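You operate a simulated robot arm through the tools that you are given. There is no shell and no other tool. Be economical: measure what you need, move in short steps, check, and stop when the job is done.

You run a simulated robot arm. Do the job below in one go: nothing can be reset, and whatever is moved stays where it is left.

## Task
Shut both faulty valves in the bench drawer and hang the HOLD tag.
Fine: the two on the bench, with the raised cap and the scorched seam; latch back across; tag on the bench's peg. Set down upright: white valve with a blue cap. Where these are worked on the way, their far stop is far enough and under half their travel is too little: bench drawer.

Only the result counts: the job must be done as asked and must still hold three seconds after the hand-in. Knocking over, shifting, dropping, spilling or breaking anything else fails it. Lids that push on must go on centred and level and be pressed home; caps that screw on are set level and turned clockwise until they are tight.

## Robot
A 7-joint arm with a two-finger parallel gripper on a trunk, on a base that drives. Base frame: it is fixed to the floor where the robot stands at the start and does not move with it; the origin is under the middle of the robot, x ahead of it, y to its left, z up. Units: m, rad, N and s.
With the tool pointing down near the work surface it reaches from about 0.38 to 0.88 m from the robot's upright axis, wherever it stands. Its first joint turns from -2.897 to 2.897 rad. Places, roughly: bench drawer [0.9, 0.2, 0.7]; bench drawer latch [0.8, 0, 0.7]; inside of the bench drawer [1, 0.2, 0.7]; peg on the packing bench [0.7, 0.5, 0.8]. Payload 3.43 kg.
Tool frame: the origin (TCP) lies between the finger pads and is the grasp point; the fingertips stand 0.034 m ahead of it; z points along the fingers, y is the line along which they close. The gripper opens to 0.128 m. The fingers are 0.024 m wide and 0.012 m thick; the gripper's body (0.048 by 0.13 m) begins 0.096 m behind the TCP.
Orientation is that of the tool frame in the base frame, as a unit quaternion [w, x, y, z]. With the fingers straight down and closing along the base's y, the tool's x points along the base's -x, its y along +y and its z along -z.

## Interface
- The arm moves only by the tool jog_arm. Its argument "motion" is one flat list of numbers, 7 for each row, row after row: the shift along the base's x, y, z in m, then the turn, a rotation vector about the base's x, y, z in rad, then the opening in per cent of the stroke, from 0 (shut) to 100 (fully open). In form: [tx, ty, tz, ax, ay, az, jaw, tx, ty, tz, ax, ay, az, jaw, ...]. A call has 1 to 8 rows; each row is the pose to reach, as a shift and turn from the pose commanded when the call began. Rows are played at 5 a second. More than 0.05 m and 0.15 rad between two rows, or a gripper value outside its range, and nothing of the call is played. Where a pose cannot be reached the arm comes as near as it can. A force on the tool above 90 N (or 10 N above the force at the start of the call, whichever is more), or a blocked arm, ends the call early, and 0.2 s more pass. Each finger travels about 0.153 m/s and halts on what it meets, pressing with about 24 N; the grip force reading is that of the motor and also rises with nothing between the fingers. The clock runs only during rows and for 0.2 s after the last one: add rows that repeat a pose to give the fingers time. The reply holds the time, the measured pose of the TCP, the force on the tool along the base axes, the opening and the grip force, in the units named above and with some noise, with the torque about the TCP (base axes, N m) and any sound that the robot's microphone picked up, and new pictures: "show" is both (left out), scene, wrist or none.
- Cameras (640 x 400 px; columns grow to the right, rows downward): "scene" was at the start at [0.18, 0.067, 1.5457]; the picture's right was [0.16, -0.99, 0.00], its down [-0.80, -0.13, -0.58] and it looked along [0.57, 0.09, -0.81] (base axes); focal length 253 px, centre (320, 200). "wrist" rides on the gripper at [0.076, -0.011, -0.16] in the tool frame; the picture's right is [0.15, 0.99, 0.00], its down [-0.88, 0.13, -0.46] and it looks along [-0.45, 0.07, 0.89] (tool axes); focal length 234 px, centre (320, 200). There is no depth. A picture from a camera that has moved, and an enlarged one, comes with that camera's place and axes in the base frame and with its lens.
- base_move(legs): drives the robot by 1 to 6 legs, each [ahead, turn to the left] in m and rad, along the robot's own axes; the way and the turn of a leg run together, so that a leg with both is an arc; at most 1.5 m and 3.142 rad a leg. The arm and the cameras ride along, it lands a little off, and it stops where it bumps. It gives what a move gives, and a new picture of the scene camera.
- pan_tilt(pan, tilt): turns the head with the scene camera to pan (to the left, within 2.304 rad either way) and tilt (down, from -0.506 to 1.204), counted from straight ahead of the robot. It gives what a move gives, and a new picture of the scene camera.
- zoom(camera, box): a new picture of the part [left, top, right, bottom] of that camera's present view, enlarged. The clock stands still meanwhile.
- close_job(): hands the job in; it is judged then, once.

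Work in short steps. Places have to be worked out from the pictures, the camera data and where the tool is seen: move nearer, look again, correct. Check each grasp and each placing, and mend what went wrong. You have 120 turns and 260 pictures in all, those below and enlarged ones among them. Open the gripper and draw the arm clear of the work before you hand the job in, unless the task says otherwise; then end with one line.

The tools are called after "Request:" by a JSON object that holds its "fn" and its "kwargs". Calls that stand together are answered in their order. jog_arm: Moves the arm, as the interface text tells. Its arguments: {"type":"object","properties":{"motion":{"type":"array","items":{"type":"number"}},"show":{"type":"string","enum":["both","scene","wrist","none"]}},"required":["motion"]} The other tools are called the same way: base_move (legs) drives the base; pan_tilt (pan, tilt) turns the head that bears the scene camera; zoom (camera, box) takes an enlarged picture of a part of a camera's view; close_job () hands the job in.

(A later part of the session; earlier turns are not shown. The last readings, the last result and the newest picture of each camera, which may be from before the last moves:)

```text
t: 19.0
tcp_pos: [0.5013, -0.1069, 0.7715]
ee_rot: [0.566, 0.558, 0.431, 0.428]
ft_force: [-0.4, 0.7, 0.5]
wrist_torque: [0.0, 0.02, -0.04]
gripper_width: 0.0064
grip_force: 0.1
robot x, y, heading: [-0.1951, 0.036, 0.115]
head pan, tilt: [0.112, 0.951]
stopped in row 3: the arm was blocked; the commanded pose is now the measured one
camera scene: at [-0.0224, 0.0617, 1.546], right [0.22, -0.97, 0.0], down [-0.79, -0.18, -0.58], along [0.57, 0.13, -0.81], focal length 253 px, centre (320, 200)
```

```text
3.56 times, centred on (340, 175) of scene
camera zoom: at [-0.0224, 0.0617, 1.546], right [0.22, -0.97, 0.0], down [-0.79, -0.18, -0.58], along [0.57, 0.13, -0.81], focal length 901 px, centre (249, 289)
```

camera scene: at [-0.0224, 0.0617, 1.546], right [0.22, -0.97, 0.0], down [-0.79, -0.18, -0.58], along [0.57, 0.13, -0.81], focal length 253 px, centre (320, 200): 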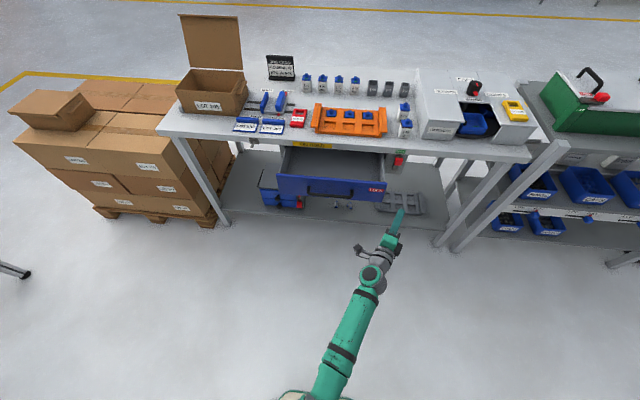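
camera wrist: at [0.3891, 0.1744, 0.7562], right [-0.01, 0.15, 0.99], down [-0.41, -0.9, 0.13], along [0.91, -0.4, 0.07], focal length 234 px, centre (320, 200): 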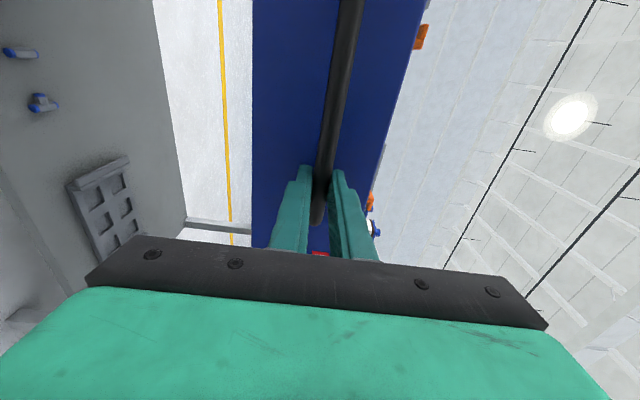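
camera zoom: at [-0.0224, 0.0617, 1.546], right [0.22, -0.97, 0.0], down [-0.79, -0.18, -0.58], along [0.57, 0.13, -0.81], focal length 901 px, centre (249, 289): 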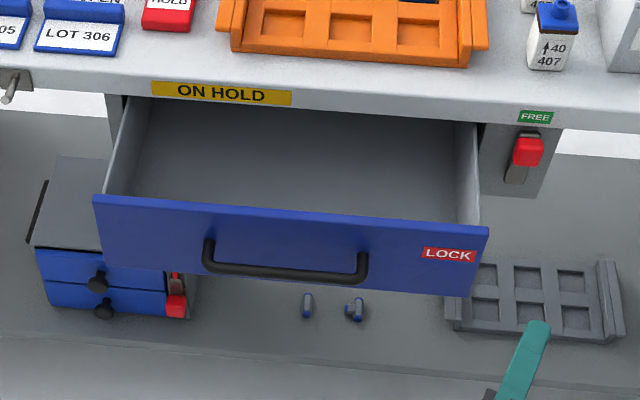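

The drawer is open about 0.17 m. I bring the tool back to pointing straight down, square to the bench, while lifting clear.

Request:
{"fn": "jog_arm", "kwargs": {"motion": [-0.03, 0, 0.02, -0.0727, 0.0852, 0.092, 5, -0.05, 0, 0.05, -0.1454, 0.1704, 0.184, 5, -0.06, 0, 0.085, -0.2181, 0.2556, 0.276, 5, -0.06, 0, 0.125, -0.2908, 0.3408, 0.368, 5, -0.06, 0, 0.165, -0.3635, 0.426, 0.46, 5, -0.06, 0, 0.205, -0.4362, 0.5112, 0.552, 5, -0.06, 0, 0.235, -0.5089, 0.5964, 0.644, 5, -0.06, 0, 0.255, -0.5816, 0.6816, 0.736, 5], "show": "none"}}

Request:
{"fn": "jog_arm", "kwargs": {"motion": [0, 0, 0.01, -0.0727, 0.0852, 0.092, 5, 0, 0, 0.02, -0.1454, 0.1704, 0.184, 5, 0, 0, 0.03, -0.2181, 0.2556, 0.276, 5, 0.0, 0, 0.03, -0.2908, 0.3408, 0.368, 5, 0.0, 0, 0.03, -0.3635, 0.426, 0.46, 5, 0.01, 0, 0.03, -0.4362, 0.5112, 0.552, 5, 0.02, 0, 0.03, -0.5089, 0.5964, 0.644, 5, 0.03, 0, 0.03, -0.5816, 0.6816, 0.736, 5]}}

```text
t: 20.8
tcp_pos: [0.4398, -0.1066, 1.0241]
ee_rot: [0.337, 0.302, 0.854, 0.257]
ft_force: [1.0, -2.0, -0.4]
wrist_torque: [0.11, -0.04, 0.16]
gripper_width: 0.0061
grip_force: 0.1
robot x, y, heading: [-0.1957, 0.0357, 0.11]
head pan, tilt: [0.112, 0.951]
```

```text
t: 22.6
tcp_pos: [0.4711, -0.1053, 1.0558]
ee_rot: [0.0, -0.056, 0.998, 0.002]
ft_force: [-0.3, -0.6, -0.2]
wrist_torque: [0.04, 0.0, 0.02]
gripper_width: 0.0061
grip_force: 0.0
robot x, y, heading: [-0.1945, 0.0337, 0.115]
head pan, tilt: [0.112, 0.951]
camera scene: at [-0.0231, 0.0613, 1.546], right [0.22, -0.97, 0.0], down [-0.79, -0.18, -0.58], along [0.57, 0.13, -0.81], focal length 253 px, centre (320, 200)
camera wrist: at [0.3958, -0.1249, 1.2156], right [-0.26, 0.97, 0.0], down [0.86, 0.23, 0.46], along [0.44, 0.12, -0.89], focal length 234 px, centre (320, 200)
```

scene: 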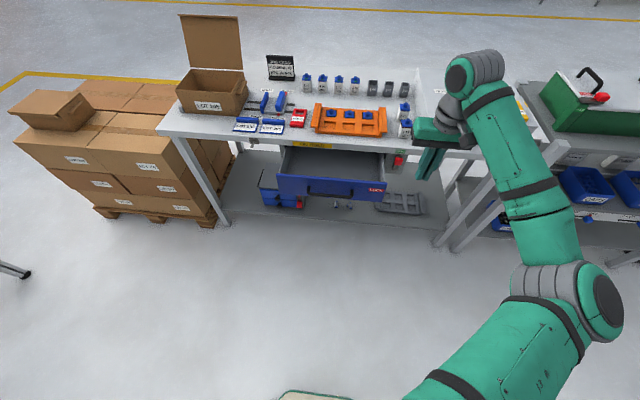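
wrist: 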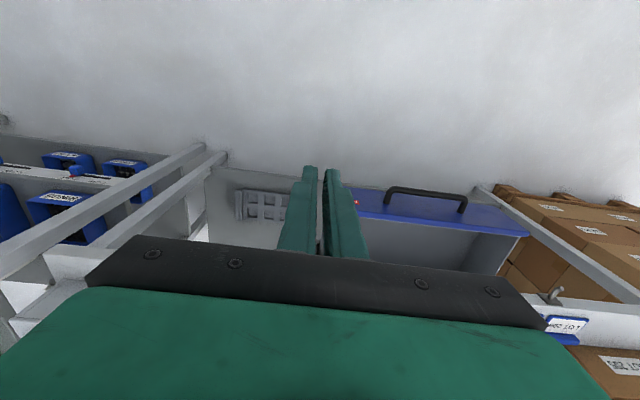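

Tool is down and square. I move over the open drawer, just inside its front panel.

Request:
{"fn": "jog_arm", "kwargs": {"motion": [0.01, 0.045, 0, 0, 0, 0, 0, 0.03, 0.09, 0, 0, 0, 0, 0, 0.06, 0.125, 0, 0, 0, 0, 0, 0.09, 0.16, -0.01, 0, 0, 0, 0, 0.12, 0.195, -0.02, 0, 0, 0, 0, 0.15, 0.225, -0.04, 0, 0, 0, 0, 0.168, 0.245, -0.08, 0, 0, 0, 0, 0.172, 0.245, -0.12, 0, 0, 0, 0]}}

Request:
{"fn": "zoom", "kwargs": {"camera": "wrist", "box": [160, 100, 480, 300]}}

Request:
{"fn": "zoom", "kwargs": {"camera": "scene", "box": [230, 120, 430, 220]}}

```text
t: 24.4
tcp_pos: [0.641, 0.1385, 0.9345]
ee_rot: [0.001, -0.056, 0.998, 0.002]
ft_force: [0.0, 0.6, -0.1]
wrist_torque: [0.0, 0.01, 0.01]
gripper_width: 0.0002
grip_force: 24.0
robot x, y, heading: [-0.1968, 0.0357, 0.112]
head pan, tilt: [0.112, 0.951]
camera scene: at [-0.0225, 0.0616, 1.546], right [0.22, -0.97, 0.0], down [-0.79, -0.18, -0.58], along [0.57, 0.13, -0.81], focal length 253 px, centre (320, 200)
camera wrist: at [0.5665, 0.1179, 1.0944], right [-0.26, 0.97, 0.0], down [0.86, 0.23, 0.46], along [0.44, 0.12, -0.89], focal length 234 px, centre (320, 200)
```

scene: 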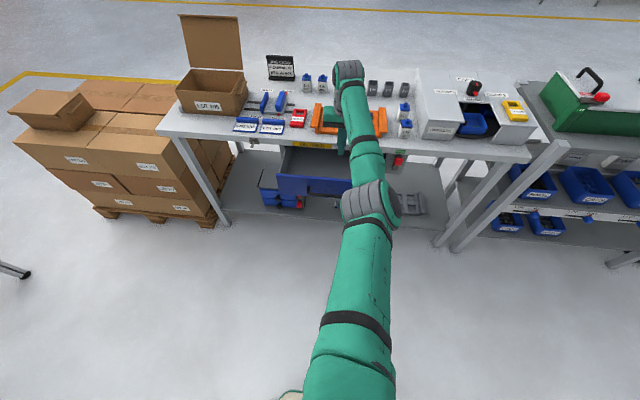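
wrist: 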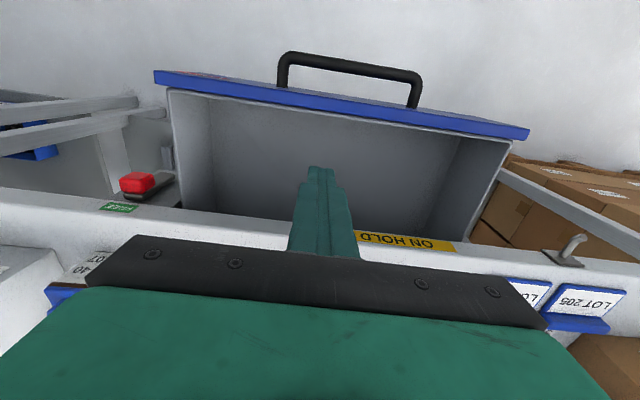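

```text
2.00 times, centred on (320, 200) of wrist
camera zoom: at [0.5665, 0.1179, 1.0944], right [-0.26, 0.97, 0.0], down [0.86, 0.23, 0.46], along [0.44, 0.12, -0.89], focal length 468 px, centre (320, 200)
```

zoom: 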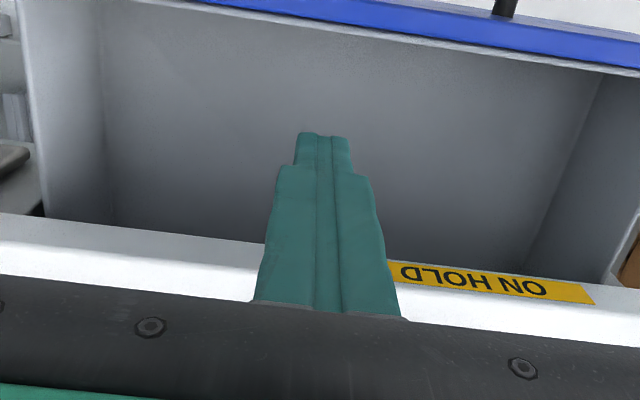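

```text
3.20 times, centred on (330, 170) of scene
camera zoom: at [-0.0225, 0.0616, 1.546], right [0.22, -0.97, 0.0], down [-0.79, -0.18, -0.58], along [0.57, 0.13, -0.81], focal length 811 px, centre (288, 296)
```

zoom: 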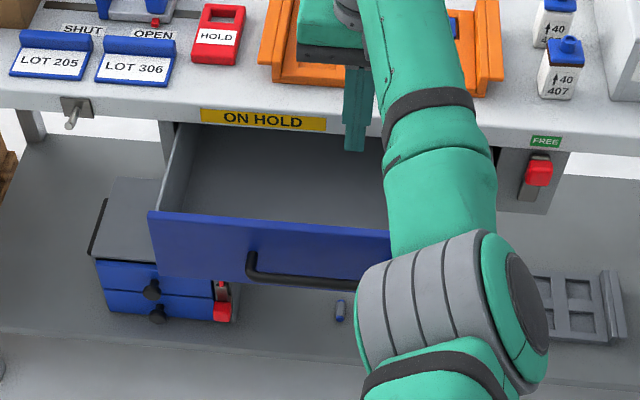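

The fingers are above the drawer just behind its front panel (inner face x ≈ 0.595). I lower the tips a little into the drawer and pull the panel outwards to its stop.

Request:
{"fn": "jog_arm", "kwargs": {"motion": [0, 0, -0.05, 0, 0, 0, 0, 0, 0, -0.1, 0, 0, 0, 0, 0, 0, -0.118, 0, 0, 0, 0, -0.03, -0.0035, -0.118, 0, 0, 0, 0, -0.045, -0.005, -0.118, 0, 0, 0, 0, -0.06, -0.007, -0.118, 0, 0, 0, 0, -0.075, -0.009, -0.118, 0, 0, 0, 0, -0.09, -0.011, -0.118, 0, 0, 0, 0]}}

```text
t: 26.2
tcp_pos: [0.5527, 0.1276, 0.8177]
ee_rot: [0.001, -0.055, 0.998, 0.002]
ft_force: [0.0, 0.3, -0.7]
wrist_torque: [-0.03, -0.02, 0.05]
gripper_width: 0.0
grip_force: 24.2
robot x, y, heading: [-0.1961, 0.0312, 0.115]
head pan, tilt: [0.112, 0.951]
camera scene: at [-0.0226, 0.0617, 1.546], right [0.22, -0.97, 0.0], down [-0.79, -0.18, -0.58], along [0.57, 0.13, -0.81], focal length 253 px, centre (320, 200)
camera wrist: at [0.4773, 0.108, 0.9777], right [-0.26, 0.97, 0.0], down [0.86, 0.23, 0.46], along [0.44, 0.12, -0.89], focal length 234 px, centre (320, 200)
```

scene: 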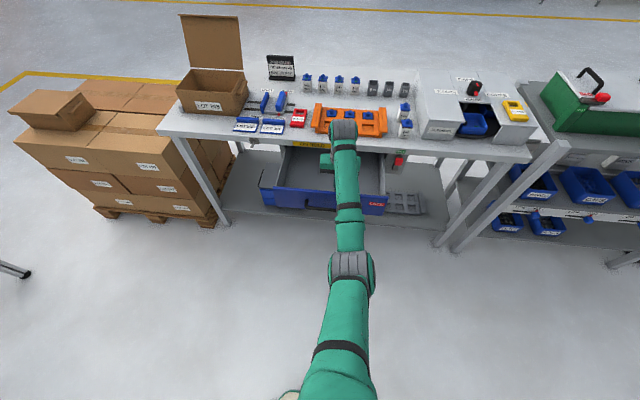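
wrist: 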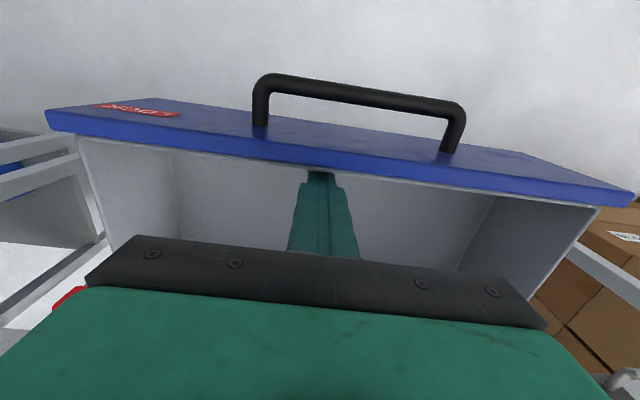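

The drawer slides freely; I keep pulling to find its stop.

Request:
{"fn": "jog_arm", "kwargs": {"motion": [-0.015, -0.0018, 0, 0, 0, 0, 0, -0.03, -0.0035, 0, 0, 0, 0, 0, -0.045, -0.005, 0, 0, 0, 0, 0, -0.06, -0.007, 0, 0, 0, 0, 0, -0.075, -0.009, 0, 0, 0, 0, 0], "show": "scene"}}

```text
t: 27.4
tcp_pos: [0.4782, 0.1207, 0.8167]
ee_rot: [0.002, -0.056, 0.998, 0.002]
ft_force: [13.0, 0.7, -2.2]
wrist_torque: [-0.08, -0.13, 0.06]
gripper_width: 0.0
grip_force: 24.4
robot x, y, heading: [-0.199, 0.0366, 0.116]
head pan, tilt: [0.112, 0.951]
camera scene: at [-0.022, 0.0617, 1.5459], right [0.22, -0.97, 0.0], down [-0.79, -0.18, -0.58], along [0.57, 0.13, -0.81], focal length 253 px, centre (320, 200)
```

scene: 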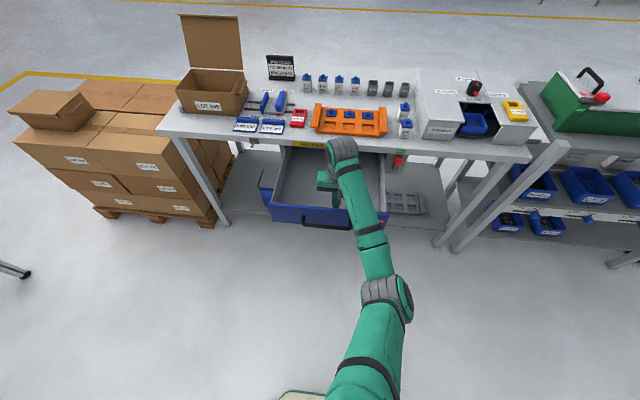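

That reached the stop (13 N). I lift out of the drawer, then drive ahead 0.33 m so that the rear valve comes within reach.

Request:
{"fn": "jog_arm", "kwargs": {"motion": [0.03, 0.003, 0.0, 0, 0, 0, 0, 0.03, 0.003, 0.05, 0, 0, 0, 0, 0.03, 0.003, 0.1, 0, 0, 0, 20, 0.03, 0.003, 0.15, 0, 0, 0, 40, 0.03, 0.003, 0.2, 0, 0, 0, 50, 0.03, 0.003, 0.25, 0, 0, 0, 50, 0.03, 0.003, 0.3, 0, 0, 0, 50, 0.03, 0.003, 0.34, 0, 0, 0, 50], "show": "none"}}

Request:
{"fn": "base_move", "kwargs": {"legs": [[0.33, 0.0]]}}

```text
t: 29.2
tcp_pos: [0.5074, 0.1267, 1.159]
ee_rot: [0.0, -0.056, 0.998, 0.001]
ft_force: [0.5, 0.4, -0.2]
wrist_torque: [-0.03, 0.07, -0.01]
gripper_width: 0.0641
grip_force: 0.1
robot x, y, heading: [-0.2002, 0.0311, 0.118]
head pan, tilt: [0.112, 0.951]
```

```text
t: 31.4
tcp_pos: [0.8354, 0.1598, 1.1591]
ee_rot: [0.001, -0.055, 0.998, 0.001]
ft_force: [0.2, 0.4, 0.5]
wrist_torque: [0.01, -0.03, -0.04]
gripper_width: 0.064
grip_force: 0.0
robot x, y, heading: [0.1288, 0.0705, 0.109]
head pan, tilt: [0.112, 0.951]
camera scene: at [0.3047, 0.0979, 1.546], right [0.22, -0.98, 0.0], down [-0.79, -0.18, -0.58], along [0.57, 0.13, -0.81], focal length 253 px, centre (320, 200)
```

scene: 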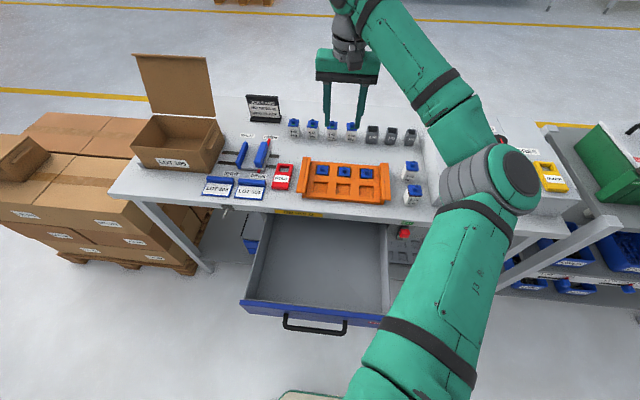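

Driven forward without touching anything. I move the arm towards the valves and look at them closely.

Request:
{"fn": "jog_arm", "kwargs": {"motion": [-0.015, -0.045, -0.01, 0, 0, 0, 50, -0.03, -0.09, -0.02, 0, 0, 0, 50, -0.045, -0.135, -0.03, 0, 0, 0, 50, -0.055, -0.18, -0.035, 0, 0, 0, 50, -0.055, -0.22, -0.04, 0, 0, 0, 50, -0.055, -0.255, -0.04, 0, 0, 0, 50]}}

Request:
{"fn": "zoom", "kwargs": {"camera": "scene", "box": [380, 140, 460, 220]}}

Request:
{"fn": "zoom", "kwargs": {"camera": "wrist", "box": [240, 150, 400, 250]}}

```text
t: 32.8
tcp_pos: [0.7808, -0.0939, 1.1161]
ee_rot: [0.0, -0.055, 0.998, 0.002]
ft_force: [0.2, -0.3, 0.3]
wrist_torque: [-0.05, 0.02, 0.0]
gripper_width: 0.0642
grip_force: 0.1
robot x, y, heading: [0.1299, 0.0691, 0.113]
head pan, tilt: [0.112, 0.951]
camera scene: at [0.3047, 0.0981, 1.546], right [0.22, -0.98, 0.0], down [-0.79, -0.18, -0.58], along [0.57, 0.13, -0.81], focal length 253 px, centre (320, 200)
camera wrist: at [0.7055, -0.1144, 1.277], right [-0.25, 0.97, 0.0], down [0.86, 0.22, 0.46], along [0.44, 0.12, -0.89], focal length 234 px, centre (320, 200)
```

scene: 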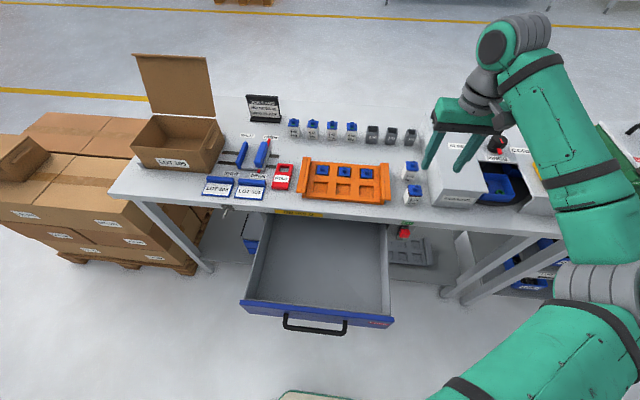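
wrist: 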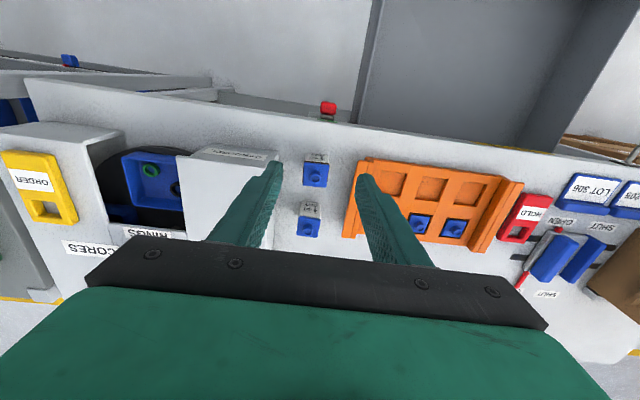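

```text
5.00 times, centred on (420, 180) of scene
camera zoom: at [0.3047, 0.0981, 1.546], right [0.22, -0.98, 0.0], down [-0.79, -0.18, -0.58], along [0.57, 0.13, -0.81], focal length 1267 px, centre (-180, 300)
```

zoom: 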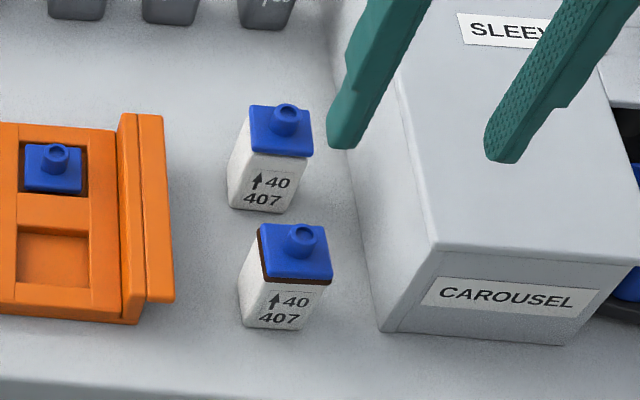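

```text
4.00 times, centred on (320, 200) of wrist
camera zoom: at [0.7055, -0.1144, 1.277], right [-0.25, 0.97, 0.0], down [0.86, 0.22, 0.46], along [0.44, 0.12, -0.89], focal length 937 px, centre (320, 200)
```

zoom: 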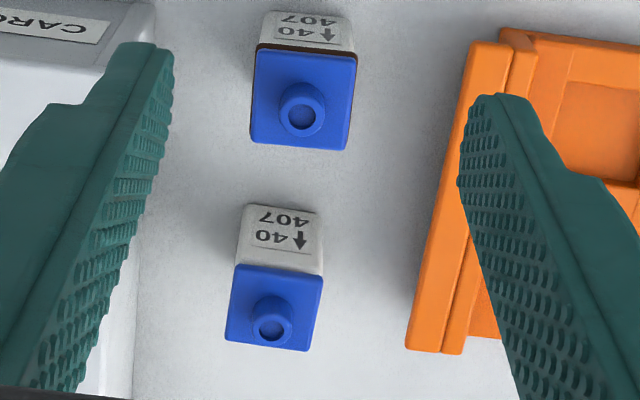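

Triangulation: front valve top at (0.838, −0.085, 0.938), rear valve top at (0.937, −0.073, 0.941), bench top ≈ 0.865. I move above the front (scorched) valve.

Request:
{"fn": "jog_arm", "kwargs": {"motion": [0.02, 0.003, -0.03, 0, 0, 0.008, 58, 0.045, 0.006, -0.06, 0, 0, 0.008, 58, 0.057, 0.009, -0.09, 0, 0, 0.008, 58, 0.057, 0.009, -0.116, 0, 0, 0.008, 58]}}

Request:
{"fn": "zoom", "kwargs": {"camera": "wrist", "box": [200, 100, 440, 250]}}

Request:
{"fn": "zoom", "kwargs": {"camera": "scene", "box": [370, 120, 470, 220]}}

```text
t: 33.8
tcp_pos: [0.837, -0.0849, 1.0012]
ee_rot: [0.001, -0.06, 0.998, 0.002]
ft_force: [0.9, -0.1, 0.6]
wrist_torque: [0.0, 0.02, 0.01]
gripper_width: 0.0742
grip_force: 0.1
robot x, y, heading: [0.1287, 0.0675, 0.104]
head pan, tilt: [0.112, 0.951]
camera scene: at [0.3046, 0.0978, 1.546], right [0.22, -0.98, 0.0], down [-0.79, -0.18, -0.58], along [0.57, 0.13, -0.81], focal length 253 px, centre (320, 200)
camera wrist: at [0.7621, -0.1054, 1.1613], right [-0.26, 0.97, 0.0], down [0.86, 0.23, 0.46], along [0.44, 0.12, -0.89], focal length 234 px, centre (320, 200)
```

scene: 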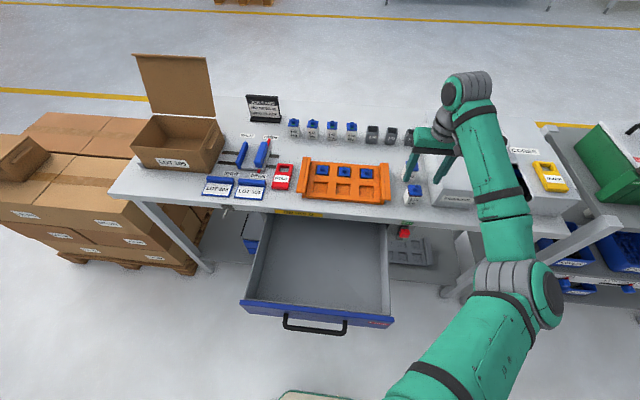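
wrist: 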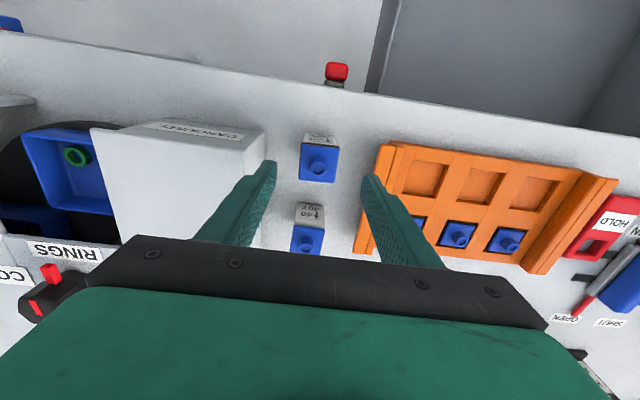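

```text
2.67 times, centred on (320, 175) of wrist
camera zoom: at [0.7621, -0.1054, 1.1613], right [-0.26, 0.97, 0.0], down [0.86, 0.23, 0.46], along [0.44, 0.12, -0.89], focal length 624 px, centre (320, 267)
```

zoom: 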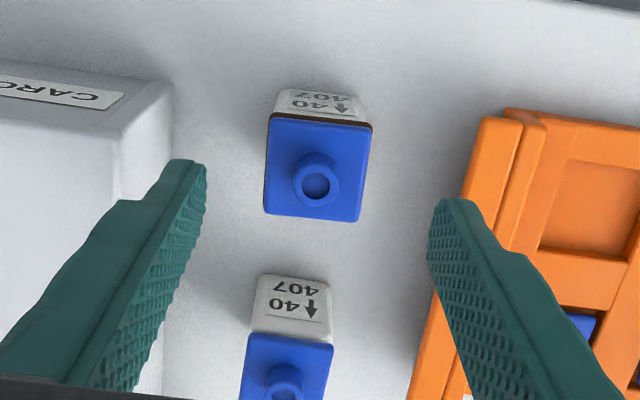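

```text
4.00 times, centred on (420, 170) of scene
camera zoom: at [0.3046, 0.0978, 1.546], right [0.22, -0.98, 0.0], down [-0.79, -0.18, -0.58], along [0.57, 0.13, -0.81], focal length 1014 px, centre (-80, 320)
```

zoom: 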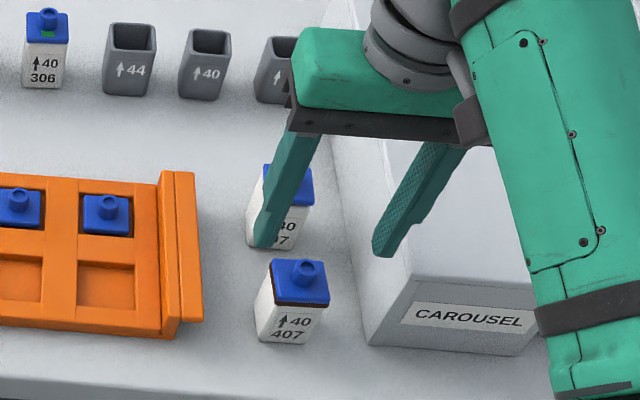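

Alignment is good and the carousel top (≈0.954) stays below the gripper body. I descend around the valve and close.

Request:
{"fn": "jog_arm", "kwargs": {"motion": [0.001, 0, -0.04, 0, 0, 0, 58, 0.001, 0, -0.075, 0, 0, 0, 58, 0.001, 0, -0.098, 0, 0, 0, 58, 0.001, 0, -0.098, 0, 0, 0, 45, 0.001, 0, -0.098, 0, 0, 0, 25, 0.001, 0, -0.098, 0, 0, 0, 25]}}

Request:
{"fn": "zoom", "kwargs": {"camera": "scene", "box": [370, 120, 470, 220]}}

```text
t: 35.2
tcp_pos: [0.8395, -0.0841, 0.9034]
ee_rot: [0.0, -0.058, 0.998, 0.001]
ft_force: [-0.2, -0.1, -0.1]
wrist_torque: [-0.03, 0.0, -0.01]
gripper_width: 0.0398
grip_force: 24.2
robot x, y, heading: [0.1332, 0.0722, 0.103]
head pan, tilt: [0.112, 0.951]
camera scene: at [0.3047, 0.0979, 1.546], right [0.22, -0.98, 0.0], down [-0.79, -0.18, -0.58], along [0.57, 0.13, -0.81], focal length 253 px, centre (320, 200)
camera wrist: at [0.7646, -0.1051, 1.0632], right [-0.26, 0.97, 0.0], down [0.86, 0.23, 0.46], along [0.44, 0.12, -0.89], focal length 234 px, centre (320, 200)
```

scene: 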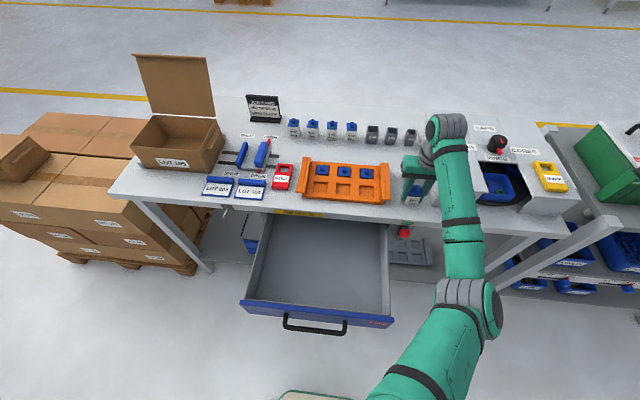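
wrist: 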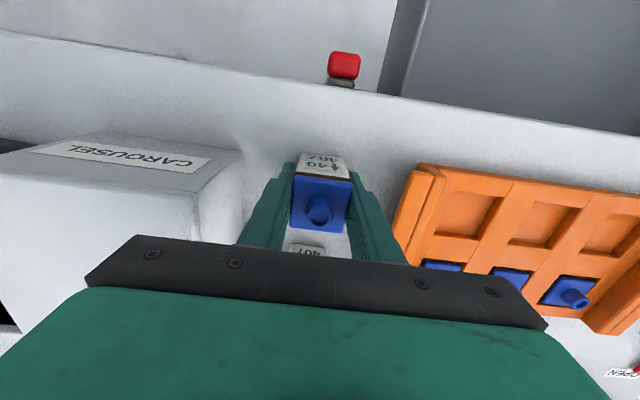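

```text
4.00 times, centred on (420, 170) of scene
camera zoom: at [0.3047, 0.0979, 1.546], right [0.22, -0.98, 0.0], down [-0.79, -0.18, -0.58], along [0.57, 0.13, -0.81], focal length 1014 px, centre (-80, 320)
```

zoom: 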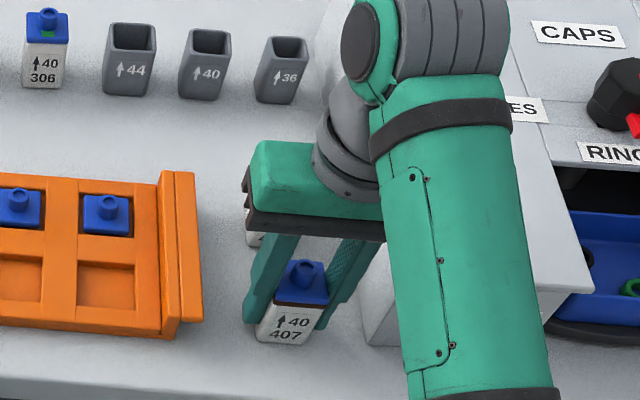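

Firmly held at 39.8 mm. I lift and carry it to above the open drawer.

Request:
{"fn": "jog_arm", "kwargs": {"motion": [0, 0, 0.02, 0, 0, 0, 25, 0, 0, 0.06, 0, 0, 0, 25, 0, 0, 0.1, 0, 0, 0, 25, -0.03, 0.02, 0.13, 0, 0, 0, 25, -0.065, 0.045, 0.13, 0, 0, 0, 25, -0.1, 0.07, 0.13, 0, 0, 0, 25, -0.135, 0.1, 0.13, 0, 0, 0, 25, -0.17, 0.13, 0.13, 0, 0, 0, 25]}}

```text
t: 37.0
tcp_pos: [0.6685, 0.0454, 1.0343]
ee_rot: [0.0, -0.058, 0.998, 0.002]
ft_force: [0.1, -0.3, -0.5]
wrist_torque: [0.03, -0.03, 0.0]
gripper_width: 0.0398
grip_force: 24.1
robot x, y, heading: [0.1348, 0.0699, 0.112]
head pan, tilt: [0.112, 0.951]
camera scene: at [0.3048, 0.0977, 1.546], right [0.22, -0.98, 0.0], down [-0.79, -0.18, -0.58], along [0.57, 0.13, -0.81], focal length 253 px, centre (320, 200)
camera wrist: at [0.5931, 0.0239, 1.1945], right [-0.26, 0.97, 0.0], down [0.86, 0.23, 0.46], along [0.44, 0.12, -0.89], focal length 234 px, centre (320, 200)
```

scene: 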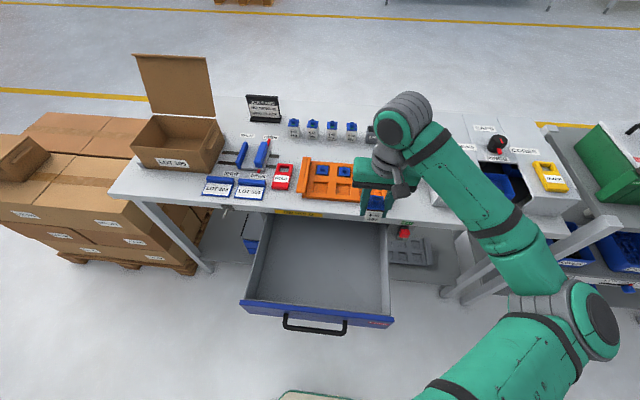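
wrist: 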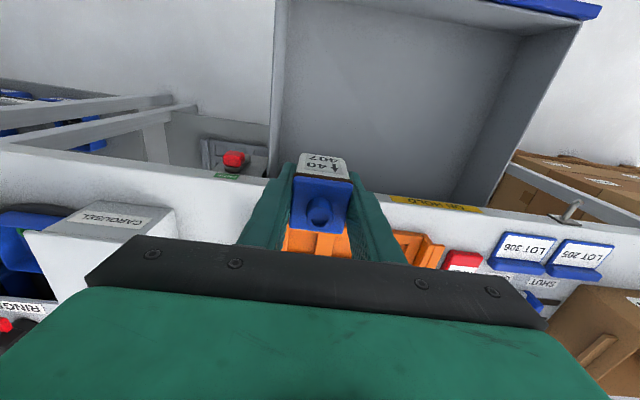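

The drawer's right wall is at y ≈ −0.03. I lower the valve into the drawer at about (0.61, 0.10).

Request:
{"fn": "jog_arm", "kwargs": {"motion": [-0.03, 0.03, 0, 0, 0, 0, 25, -0.059, 0.055, -0.02, 0, 0, 0, 25, -0.059, 0.055, -0.065, 0, 0, 0, 25, -0.059, 0.055, -0.11, 0, 0, 0, 25, -0.059, 0.055, -0.155, 0, 0, 0, 25, -0.059, 0.055, -0.195, 0, 0, 0, 25, -0.059, 0.055, -0.225, 0, 0, 0, 25]}}

Request:
{"fn": "zoom", "kwargs": {"camera": "scene", "box": [230, 190, 410, 330]}}

```text
t: 38.6
tcp_pos: [0.6089, 0.098, 0.8091]
ee_rot: [0.001, -0.059, 0.998, 0.002]
ft_force: [0.7, 0.1, -0.7]
wrist_torque: [0.04, 0.01, -0.02]
gripper_width: 0.0396
grip_force: 24.4
robot x, y, heading: [0.1302, 0.0726, 0.11]
head pan, tilt: [0.112, 0.951]
camera scene: at [0.3047, 0.0979, 1.546], right [0.22, -0.98, 0.0], down [-0.79, -0.18, -0.58], along [0.57, 0.13, -0.81], focal length 253 px, centre (320, 200)
camera wrist: at [0.5338, 0.0771, 0.9698], right [-0.26, 0.97, 0.0], down [0.86, 0.23, 0.46], along [0.44, 0.12, -0.89], focal length 234 px, centre (320, 200)
```

scene: 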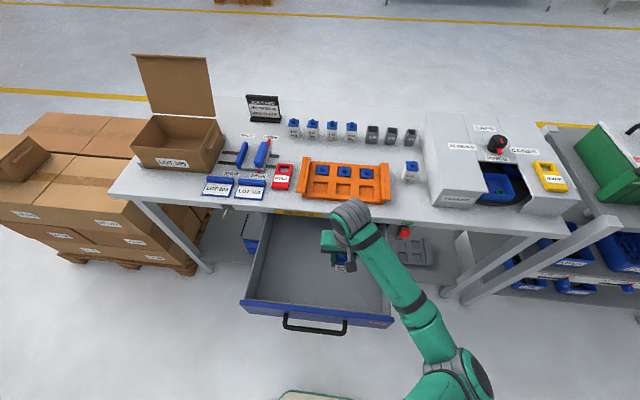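
wrist: 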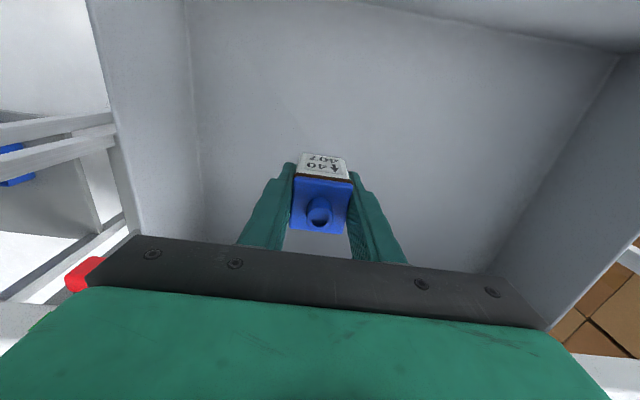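

```text
2.86 times, centred on (320, 260) of scene
camera zoom: at [0.3047, 0.0979, 1.546], right [0.22, -0.98, 0.0], down [-0.79, -0.18, -0.58], along [0.57, 0.13, -0.81], focal length 724 px, centre (320, 29)
```

zoom: 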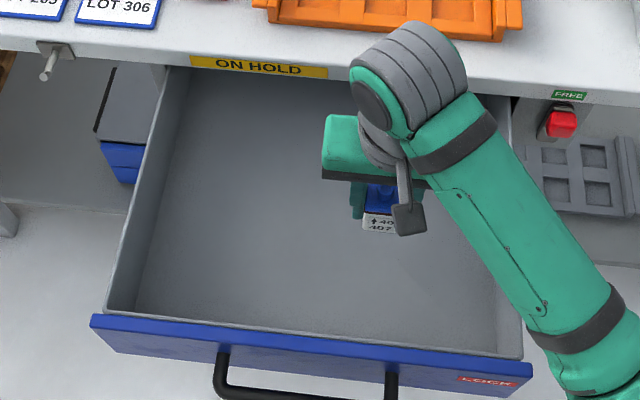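

Nothing touched yet. I lower slowly, watching for floor contact.

Request:
{"fn": "jog_arm", "kwargs": {"motion": [0, 0, -0.01, 0, 0, 0, 25, 0, 0, -0.018, 0, 0, 0, 25, 0, 0, -0.025, 0, 0, 0, 25, 0, 0, -0.031, 0, 0, 0, 25, 0, 0, -0.037, 0, 0, 0, 25, 0, 0, -0.042, 0, 0, 0, 25, 0, 0, -0.047, 0, 0, 0, 25, 0, 0, -0.052, 0, 0, 0, 25], "show": "wrist"}}

```text
t: 40.4
tcp_pos: [0.6097, 0.0989, 0.7585]
ee_rot: [0.001, -0.058, 0.998, 0.002]
ft_force: [0.2, -0.6, -0.7]
wrist_torque: [-0.01, 0.02, -0.03]
gripper_width: 0.0395
grip_force: 24.2
robot x, y, heading: [0.1267, 0.0748, 0.11]
head pan, tilt: [0.112, 0.951]
camera wrist: at [0.5348, 0.0782, 0.9178], right [-0.26, 0.97, 0.0], down [0.86, 0.23, 0.46], along [0.44, 0.12, -0.89], focal length 234 px, centre (320, 200)
```

wrist: 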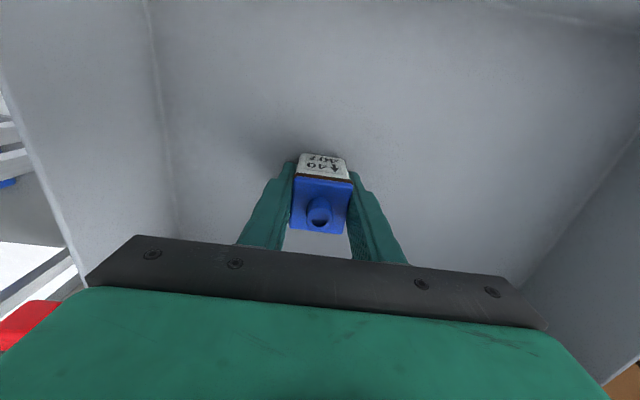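

No contact yet; I continue down in small steps.

Request:
{"fn": "jog_arm", "kwargs": {"motion": [0, 0, -0.005, 0, 0, 0, 25, 0, 0, -0.01, 0, 0, 0, 25, 0, 0, -0.015, 0, 0, 0, 25, 0, 0, -0.02, 0, 0, 0, 25, 0, 0, -0.025, 0, 0, 0, 25, 0, 0, -0.03, 0, 0, 0, 25, 0, 0, -0.034, 0, 0, 0, 25], "show": "wrist"}}

```text
t: 41.2
tcp_pos: [0.6109, 0.1, 0.7494]
ee_rot: [0.007, -0.059, 0.998, 0.002]
ft_force: [-1.1, 4.1, 17.2]
wrist_torque: [-0.33, 0.2, -0.07]
gripper_width: 0.0398
grip_force: 24.1
robot x, y, heading: [0.1285, 0.0715, 0.109]
head pan, tilt: [0.112, 0.951]
stopped in row 4: the force on the tool passed its limit at 107 N (the readings are from after the stop); the commanded pose is now the measured one
camera wrist: at [0.5346, 0.0775, 0.9071], right [-0.26, 0.97, 0.0], down [0.85, 0.23, 0.47], along [0.45, 0.13, -0.88], focal length 234 px, centre (320, 200)
```

wrist: 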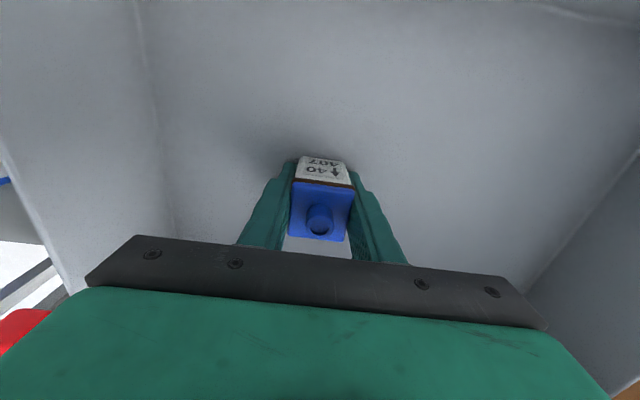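

Floor contact at TCP z ≈ 0.749. I relieve the pressure slightly and open the gripper, then rise.

Request:
{"fn": "jog_arm", "kwargs": {"motion": [0, 0, 0.001, 0, 0, 0, 28, 0, 0, 0.001, 0, 0, 0, 40, 0, 0, 0.001, 0, 0, 0, 55, 0, 0, 0.03, 0, 0, 0, 55, 0, 0, 0.08, 0, 0, 0, 55, 0, 0, 0.13, 0, 0, 0, 55, 0.0, 0, 0.18, 0, 0, 0, 55, 0.0, 0, 0.23, 0, 0, 0, 55]}}

Request:
{"fn": "zoom", "kwargs": {"camera": "wrist", "box": [200, 50, 440, 250]}}

```text
t: 43.0
tcp_pos: [0.6105, 0.1012, 0.9765]
ee_rot: [0.006, -0.059, 0.998, 0.003]
ft_force: [-0.3, -0.1, -0.6]
wrist_torque: [-0.02, 0.0, 0.01]
gripper_width: 0.0707
grip_force: 0.1
robot x, y, heading: [0.1297, 0.0725, 0.109]
head pan, tilt: [0.112, 0.951]
camera scene: at [0.3046, 0.0979, 1.546], right [0.22, -0.98, 0.0], down [-0.79, -0.18, -0.58], along [0.57, 0.13, -0.81], focal length 253 px, centre (320, 200)
camera wrist: at [0.5351, 0.0794, 1.1353], right [-0.26, 0.97, 0.0], down [0.85, 0.23, 0.47], along [0.45, 0.12, -0.88], focal length 234 px, centre (320, 200)
```

scene: 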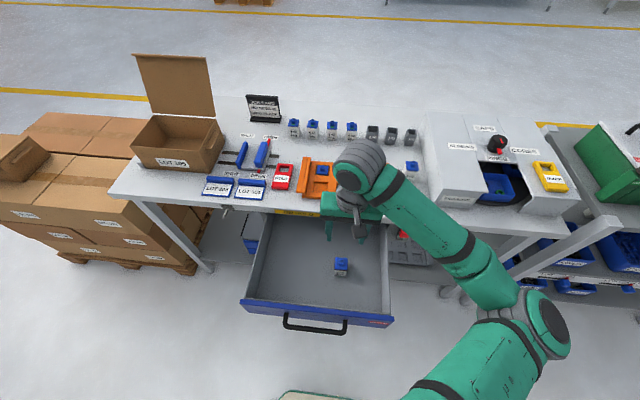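
wrist: 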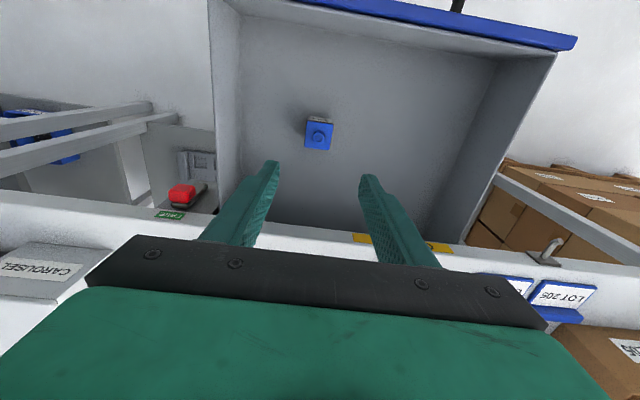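

```text
2.00 times, centred on (320, 150) of wrist
camera zoom: at [0.5351, 0.0794, 1.1353], right [-0.26, 0.97, 0.0], down [0.85, 0.23, 0.47], along [0.45, 0.12, -0.88], focal length 468 px, centre (320, 300)
```

zoom: 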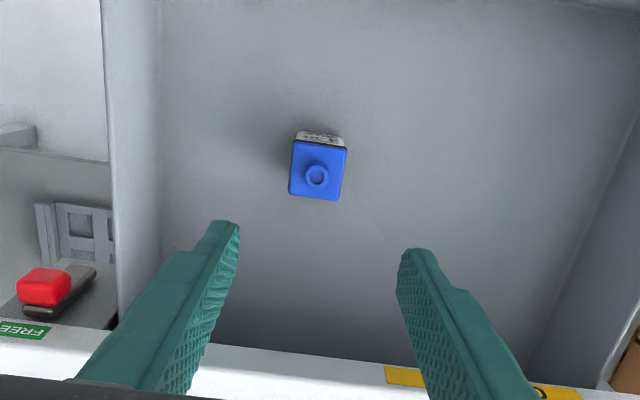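

The first valve stands upright in the drawer. I go for the raised-cap valve at (0.937, −0.073).

Request:
{"fn": "jog_arm", "kwargs": {"motion": [0.04, -0.02, 0.015, 0, 0.012, 0, 58, 0.08, -0.042, 0.03, 0, 0.012, 0, 58, 0.121, -0.064, 0.04, 0, 0.012, 0, 58, 0.162, -0.086, 0.05, 0, 0.012, 0, 58, 0.203, -0.108, 0.05, 0, 0.012, 0, 58, 0.244, -0.13, 0.05, 0, 0.012, 0, 58, 0.285, -0.152, 0.05, 0, 0.012, 0, 58, 0.325, -0.174, 0.05, 0, 0.012, 0, 58]}}

Request:
{"fn": "zoom", "kwargs": {"camera": "wrist", "box": [200, 100, 440, 250]}}

```text
t: 44.8
tcp_pos: [0.9366, -0.0716, 1.0286]
ee_rot: [0.0, -0.058, 0.998, 0.004]
ft_force: [-0.6, -0.4, 0.5]
wrist_torque: [0.06, 0.0, 0.01]
gripper_width: 0.0743
grip_force: 0.1
robot x, y, heading: [0.1286, 0.0724, 0.108]
head pan, tilt: [0.112, 0.951]
camera scene: at [0.3045, 0.0978, 1.546], right [0.22, -0.98, 0.0], down [-0.79, -0.18, -0.58], along [0.57, 0.13, -0.81], focal length 253 px, centre (320, 200)
camera wrist: at [0.8626, -0.0939, 1.1878], right [-0.26, 0.97, 0.01], down [0.86, 0.23, 0.46], along [0.44, 0.12, -0.89], focal length 234 px, centre (320, 200)
```

scene: 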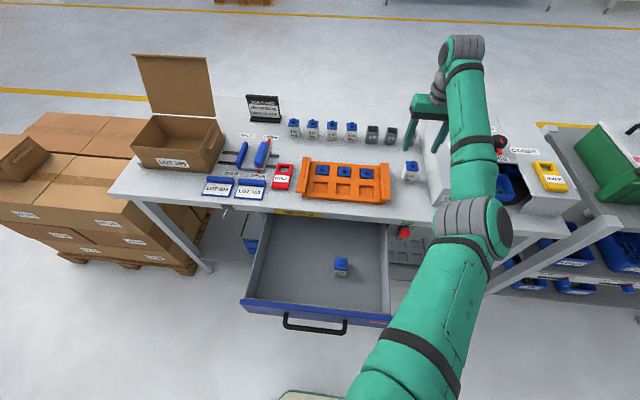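
wrist: 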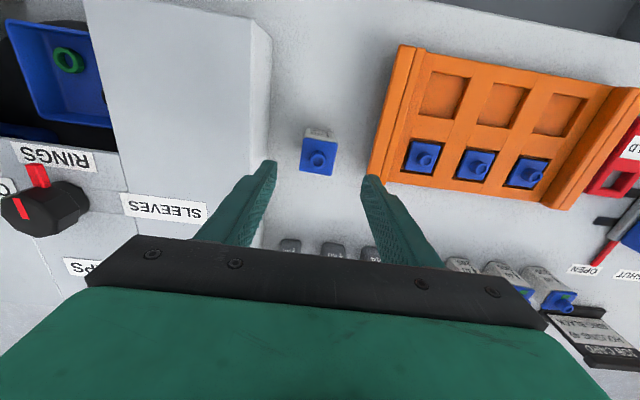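

```text
2.67 times, centred on (320, 175) of wrist
camera zoom: at [0.8626, -0.0939, 1.1878], right [-0.26, 0.97, 0.01], down [0.86, 0.23, 0.46], along [0.44, 0.12, -0.89], focal length 624 px, centre (320, 267)
```

zoom: 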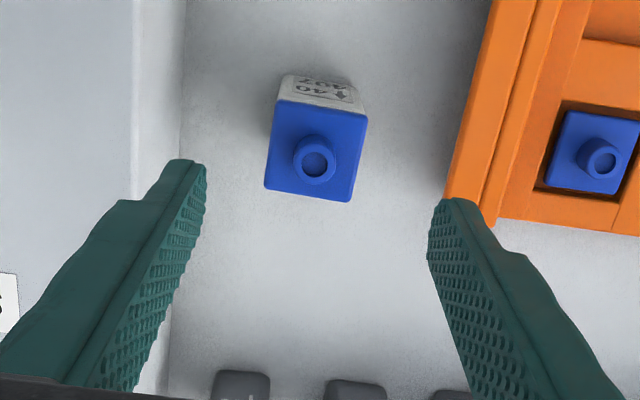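

The valve is centred to within 3 mm. I descend and grip it.

Request:
{"fn": "jog_arm", "kwargs": {"motion": [0.001, -0.003, -0.045, 0, 0, 0, 58, 0.001, -0.003, -0.09, 0, 0, 0, 58, 0.001, -0.003, -0.1255, 0, 0, 0, 58, 0.001, -0.003, -0.1255, 0, 0, 0, 45, 0.001, -0.003, -0.1255, 0, 0, 0, 25, 0.001, -0.003, -0.1255, 0, 0, 0, 25, 0.001, -0.003, -0.1, 0, 0, 0, 25, 0.001, -0.003, -0.06, 0, 0, 0, 25]}}

Request:
{"fn": "zoom", "kwargs": {"camera": "scene", "box": [370, 100, 470, 200]}}

```text
t: 46.6
tcp_pos: [0.9384, -0.0761, 0.9654]
ee_rot: [-0.002, -0.058, 0.998, 0.004]
ft_force: [0.6, 0.3, -0.6]
wrist_torque: [0.05, 0.0, 0.02]
gripper_width: 0.0396
grip_force: 23.9
robot x, y, heading: [0.1289, 0.0723, 0.109]
head pan, tilt: [0.112, 0.951]
camera scene: at [0.3048, 0.0978, 1.546], right [0.22, -0.98, 0.0], down [-0.79, -0.18, -0.58], along [0.57, 0.13, -0.81], focal length 253 px, centre (320, 200)
camera wrist: at [0.8636, -0.0974, 1.1259], right [-0.26, 0.97, 0.01], down [0.86, 0.23, 0.46], along [0.44, 0.12, -0.89], focal length 234 px, centre (320, 200)
```

scene: 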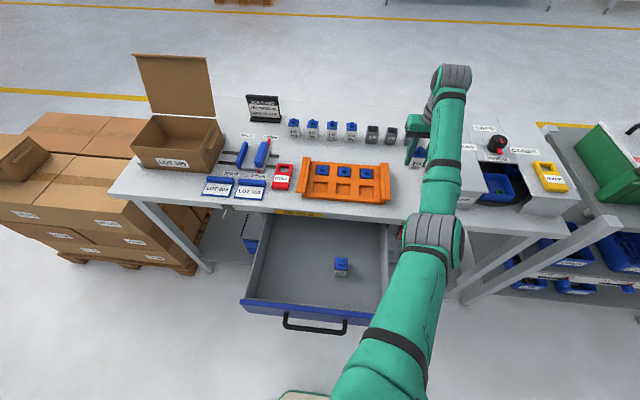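
wrist: 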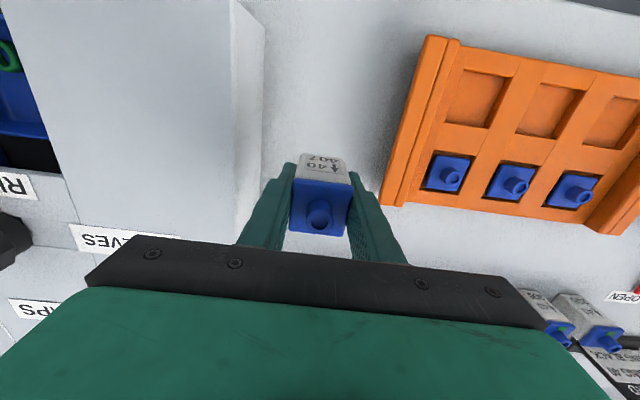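

```text
4.00 times, centred on (420, 150) of scene
camera zoom: at [0.3048, 0.0978, 1.546], right [0.22, -0.98, 0.0], down [-0.79, -0.18, -0.58], along [0.57, 0.13, -0.81], focal length 1014 px, centre (-80, 400)
```

zoom: 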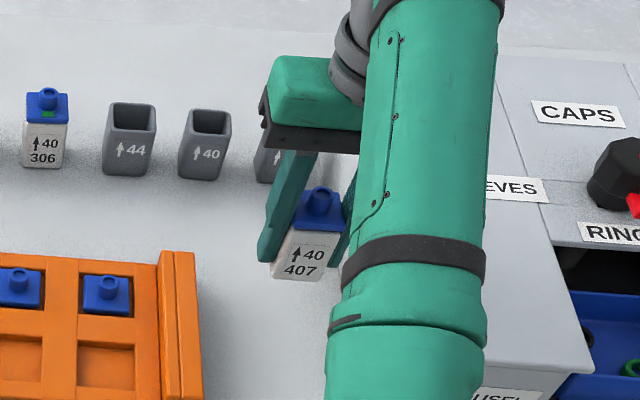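

Whole valve lifted. I carry it toward the drawer.

Request:
{"fn": "jog_arm", "kwargs": {"motion": [0, 0, 0.04, 0, 0, 0, 25, -0.02, 0.015, 0.075, 0, 0, 0, 25, -0.056, 0.045, 0.075, 0, 0, 0, 25, -0.092, 0.075, 0.075, 0, 0, 0, 25, -0.128, 0.105, 0.075, 0, 0, 0, 25, -0.164, 0.135, 0.075, 0, 0, 0, 25, -0.2, 0.165, 0.075, 0, 0, 0, 25, -0.236, 0.195, 0.075, 0, 0, 0, 25], "show": "none"}}

Request:
{"fn": "jog_arm", "kwargs": {"motion": [-0.036, 0.03, 0, 0, 0, 0, 25, -0.072, 0.06, 0, 0, 0, 0, 25, -0.102, 0.091, 0, 0, 0, 0, 25, -0.102, 0.091, -0.05, 0, 0, 0, 25, -0.102, 0.091, -0.1, 0, 0, 0, 25, -0.102, 0.091, -0.15, 0, 0, 0, 25, -0.102, 0.091, -0.2, 0, 0, 0, 25, -0.102, 0.091, -0.24, 0, 0, 0, 25]}}

```text
t: 48.4
tcp_pos: [0.6992, 0.1162, 1.0413]
ee_rot: [0.0, -0.059, 0.998, 0.003]
ft_force: [-0.2, -0.6, 0.3]
wrist_torque: [0.02, 0.01, 0.01]
gripper_width: 0.0396
grip_force: 24.2
robot x, y, heading: [0.1266, 0.0704, 0.109]
head pan, tilt: [0.112, 0.951]
```

```text
t: 50.2
tcp_pos: [0.5999, 0.2075, 0.8043]
ee_rot: [-0.001, -0.058, 0.998, 0.002]
ft_force: [-0.4, -1.5, -1.5]
wrist_torque: [0.04, 0.05, 0.03]
gripper_width: 0.0395
grip_force: 24.0
robot x, y, heading: [0.1265, 0.0692, 0.109]
head pan, tilt: [0.112, 0.951]
camera scene: at [0.3048, 0.0979, 1.546], right [0.22, -0.98, 0.0], down [-0.79, -0.18, -0.58], along [0.57, 0.13, -0.81], focal length 253 px, centre (320, 200)
camera wrist: at [0.526, 0.1864, 0.9649], right [-0.26, 0.97, 0.01], down [0.86, 0.23, 0.46], along [0.44, 0.12, -0.89], focal length 234 px, centre (320, 200)
```

scene: 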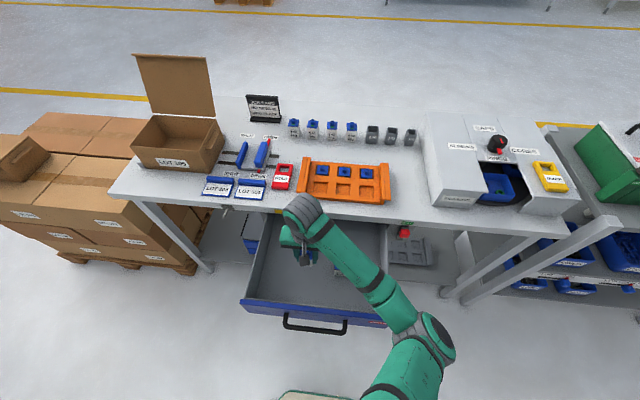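
wrist: 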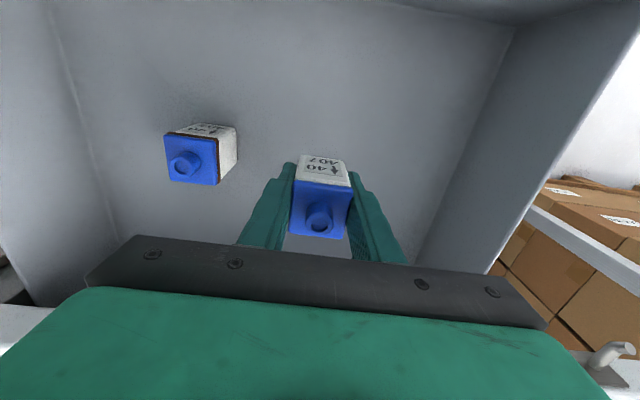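

Spacing to the first valve is ample. I lower to just at the floor height found before (TCP ≈ 0.749).

Request:
{"fn": "jog_arm", "kwargs": {"motion": [0, 0, -0.025, 0, 0, 0, 25, 0, 0, -0.045, 0, 0, 0, 25, 0, 0, -0.051, 0, 0, 0, 25, 0, 0, -0.053, 0, 0, 0, 25, 0, 0, -0.0545, 0, 0, 0, 25, 0, 0, -0.0555, 0, 0, 0, 25], "show": "none"}}

```text
t: 51.6
tcp_pos: [0.5985, 0.2087, 0.7472]
ee_rot: [0.001, -0.058, 0.998, 0.003]
ft_force: [-0.2, 4.9, 39.7]
wrist_torque: [-0.81, 0.32, 0.09]
gripper_width: 0.0396
grip_force: 23.9
robot x, y, heading: [0.1292, 0.0702, 0.114]
head pan, tilt: [0.112, 0.951]
```

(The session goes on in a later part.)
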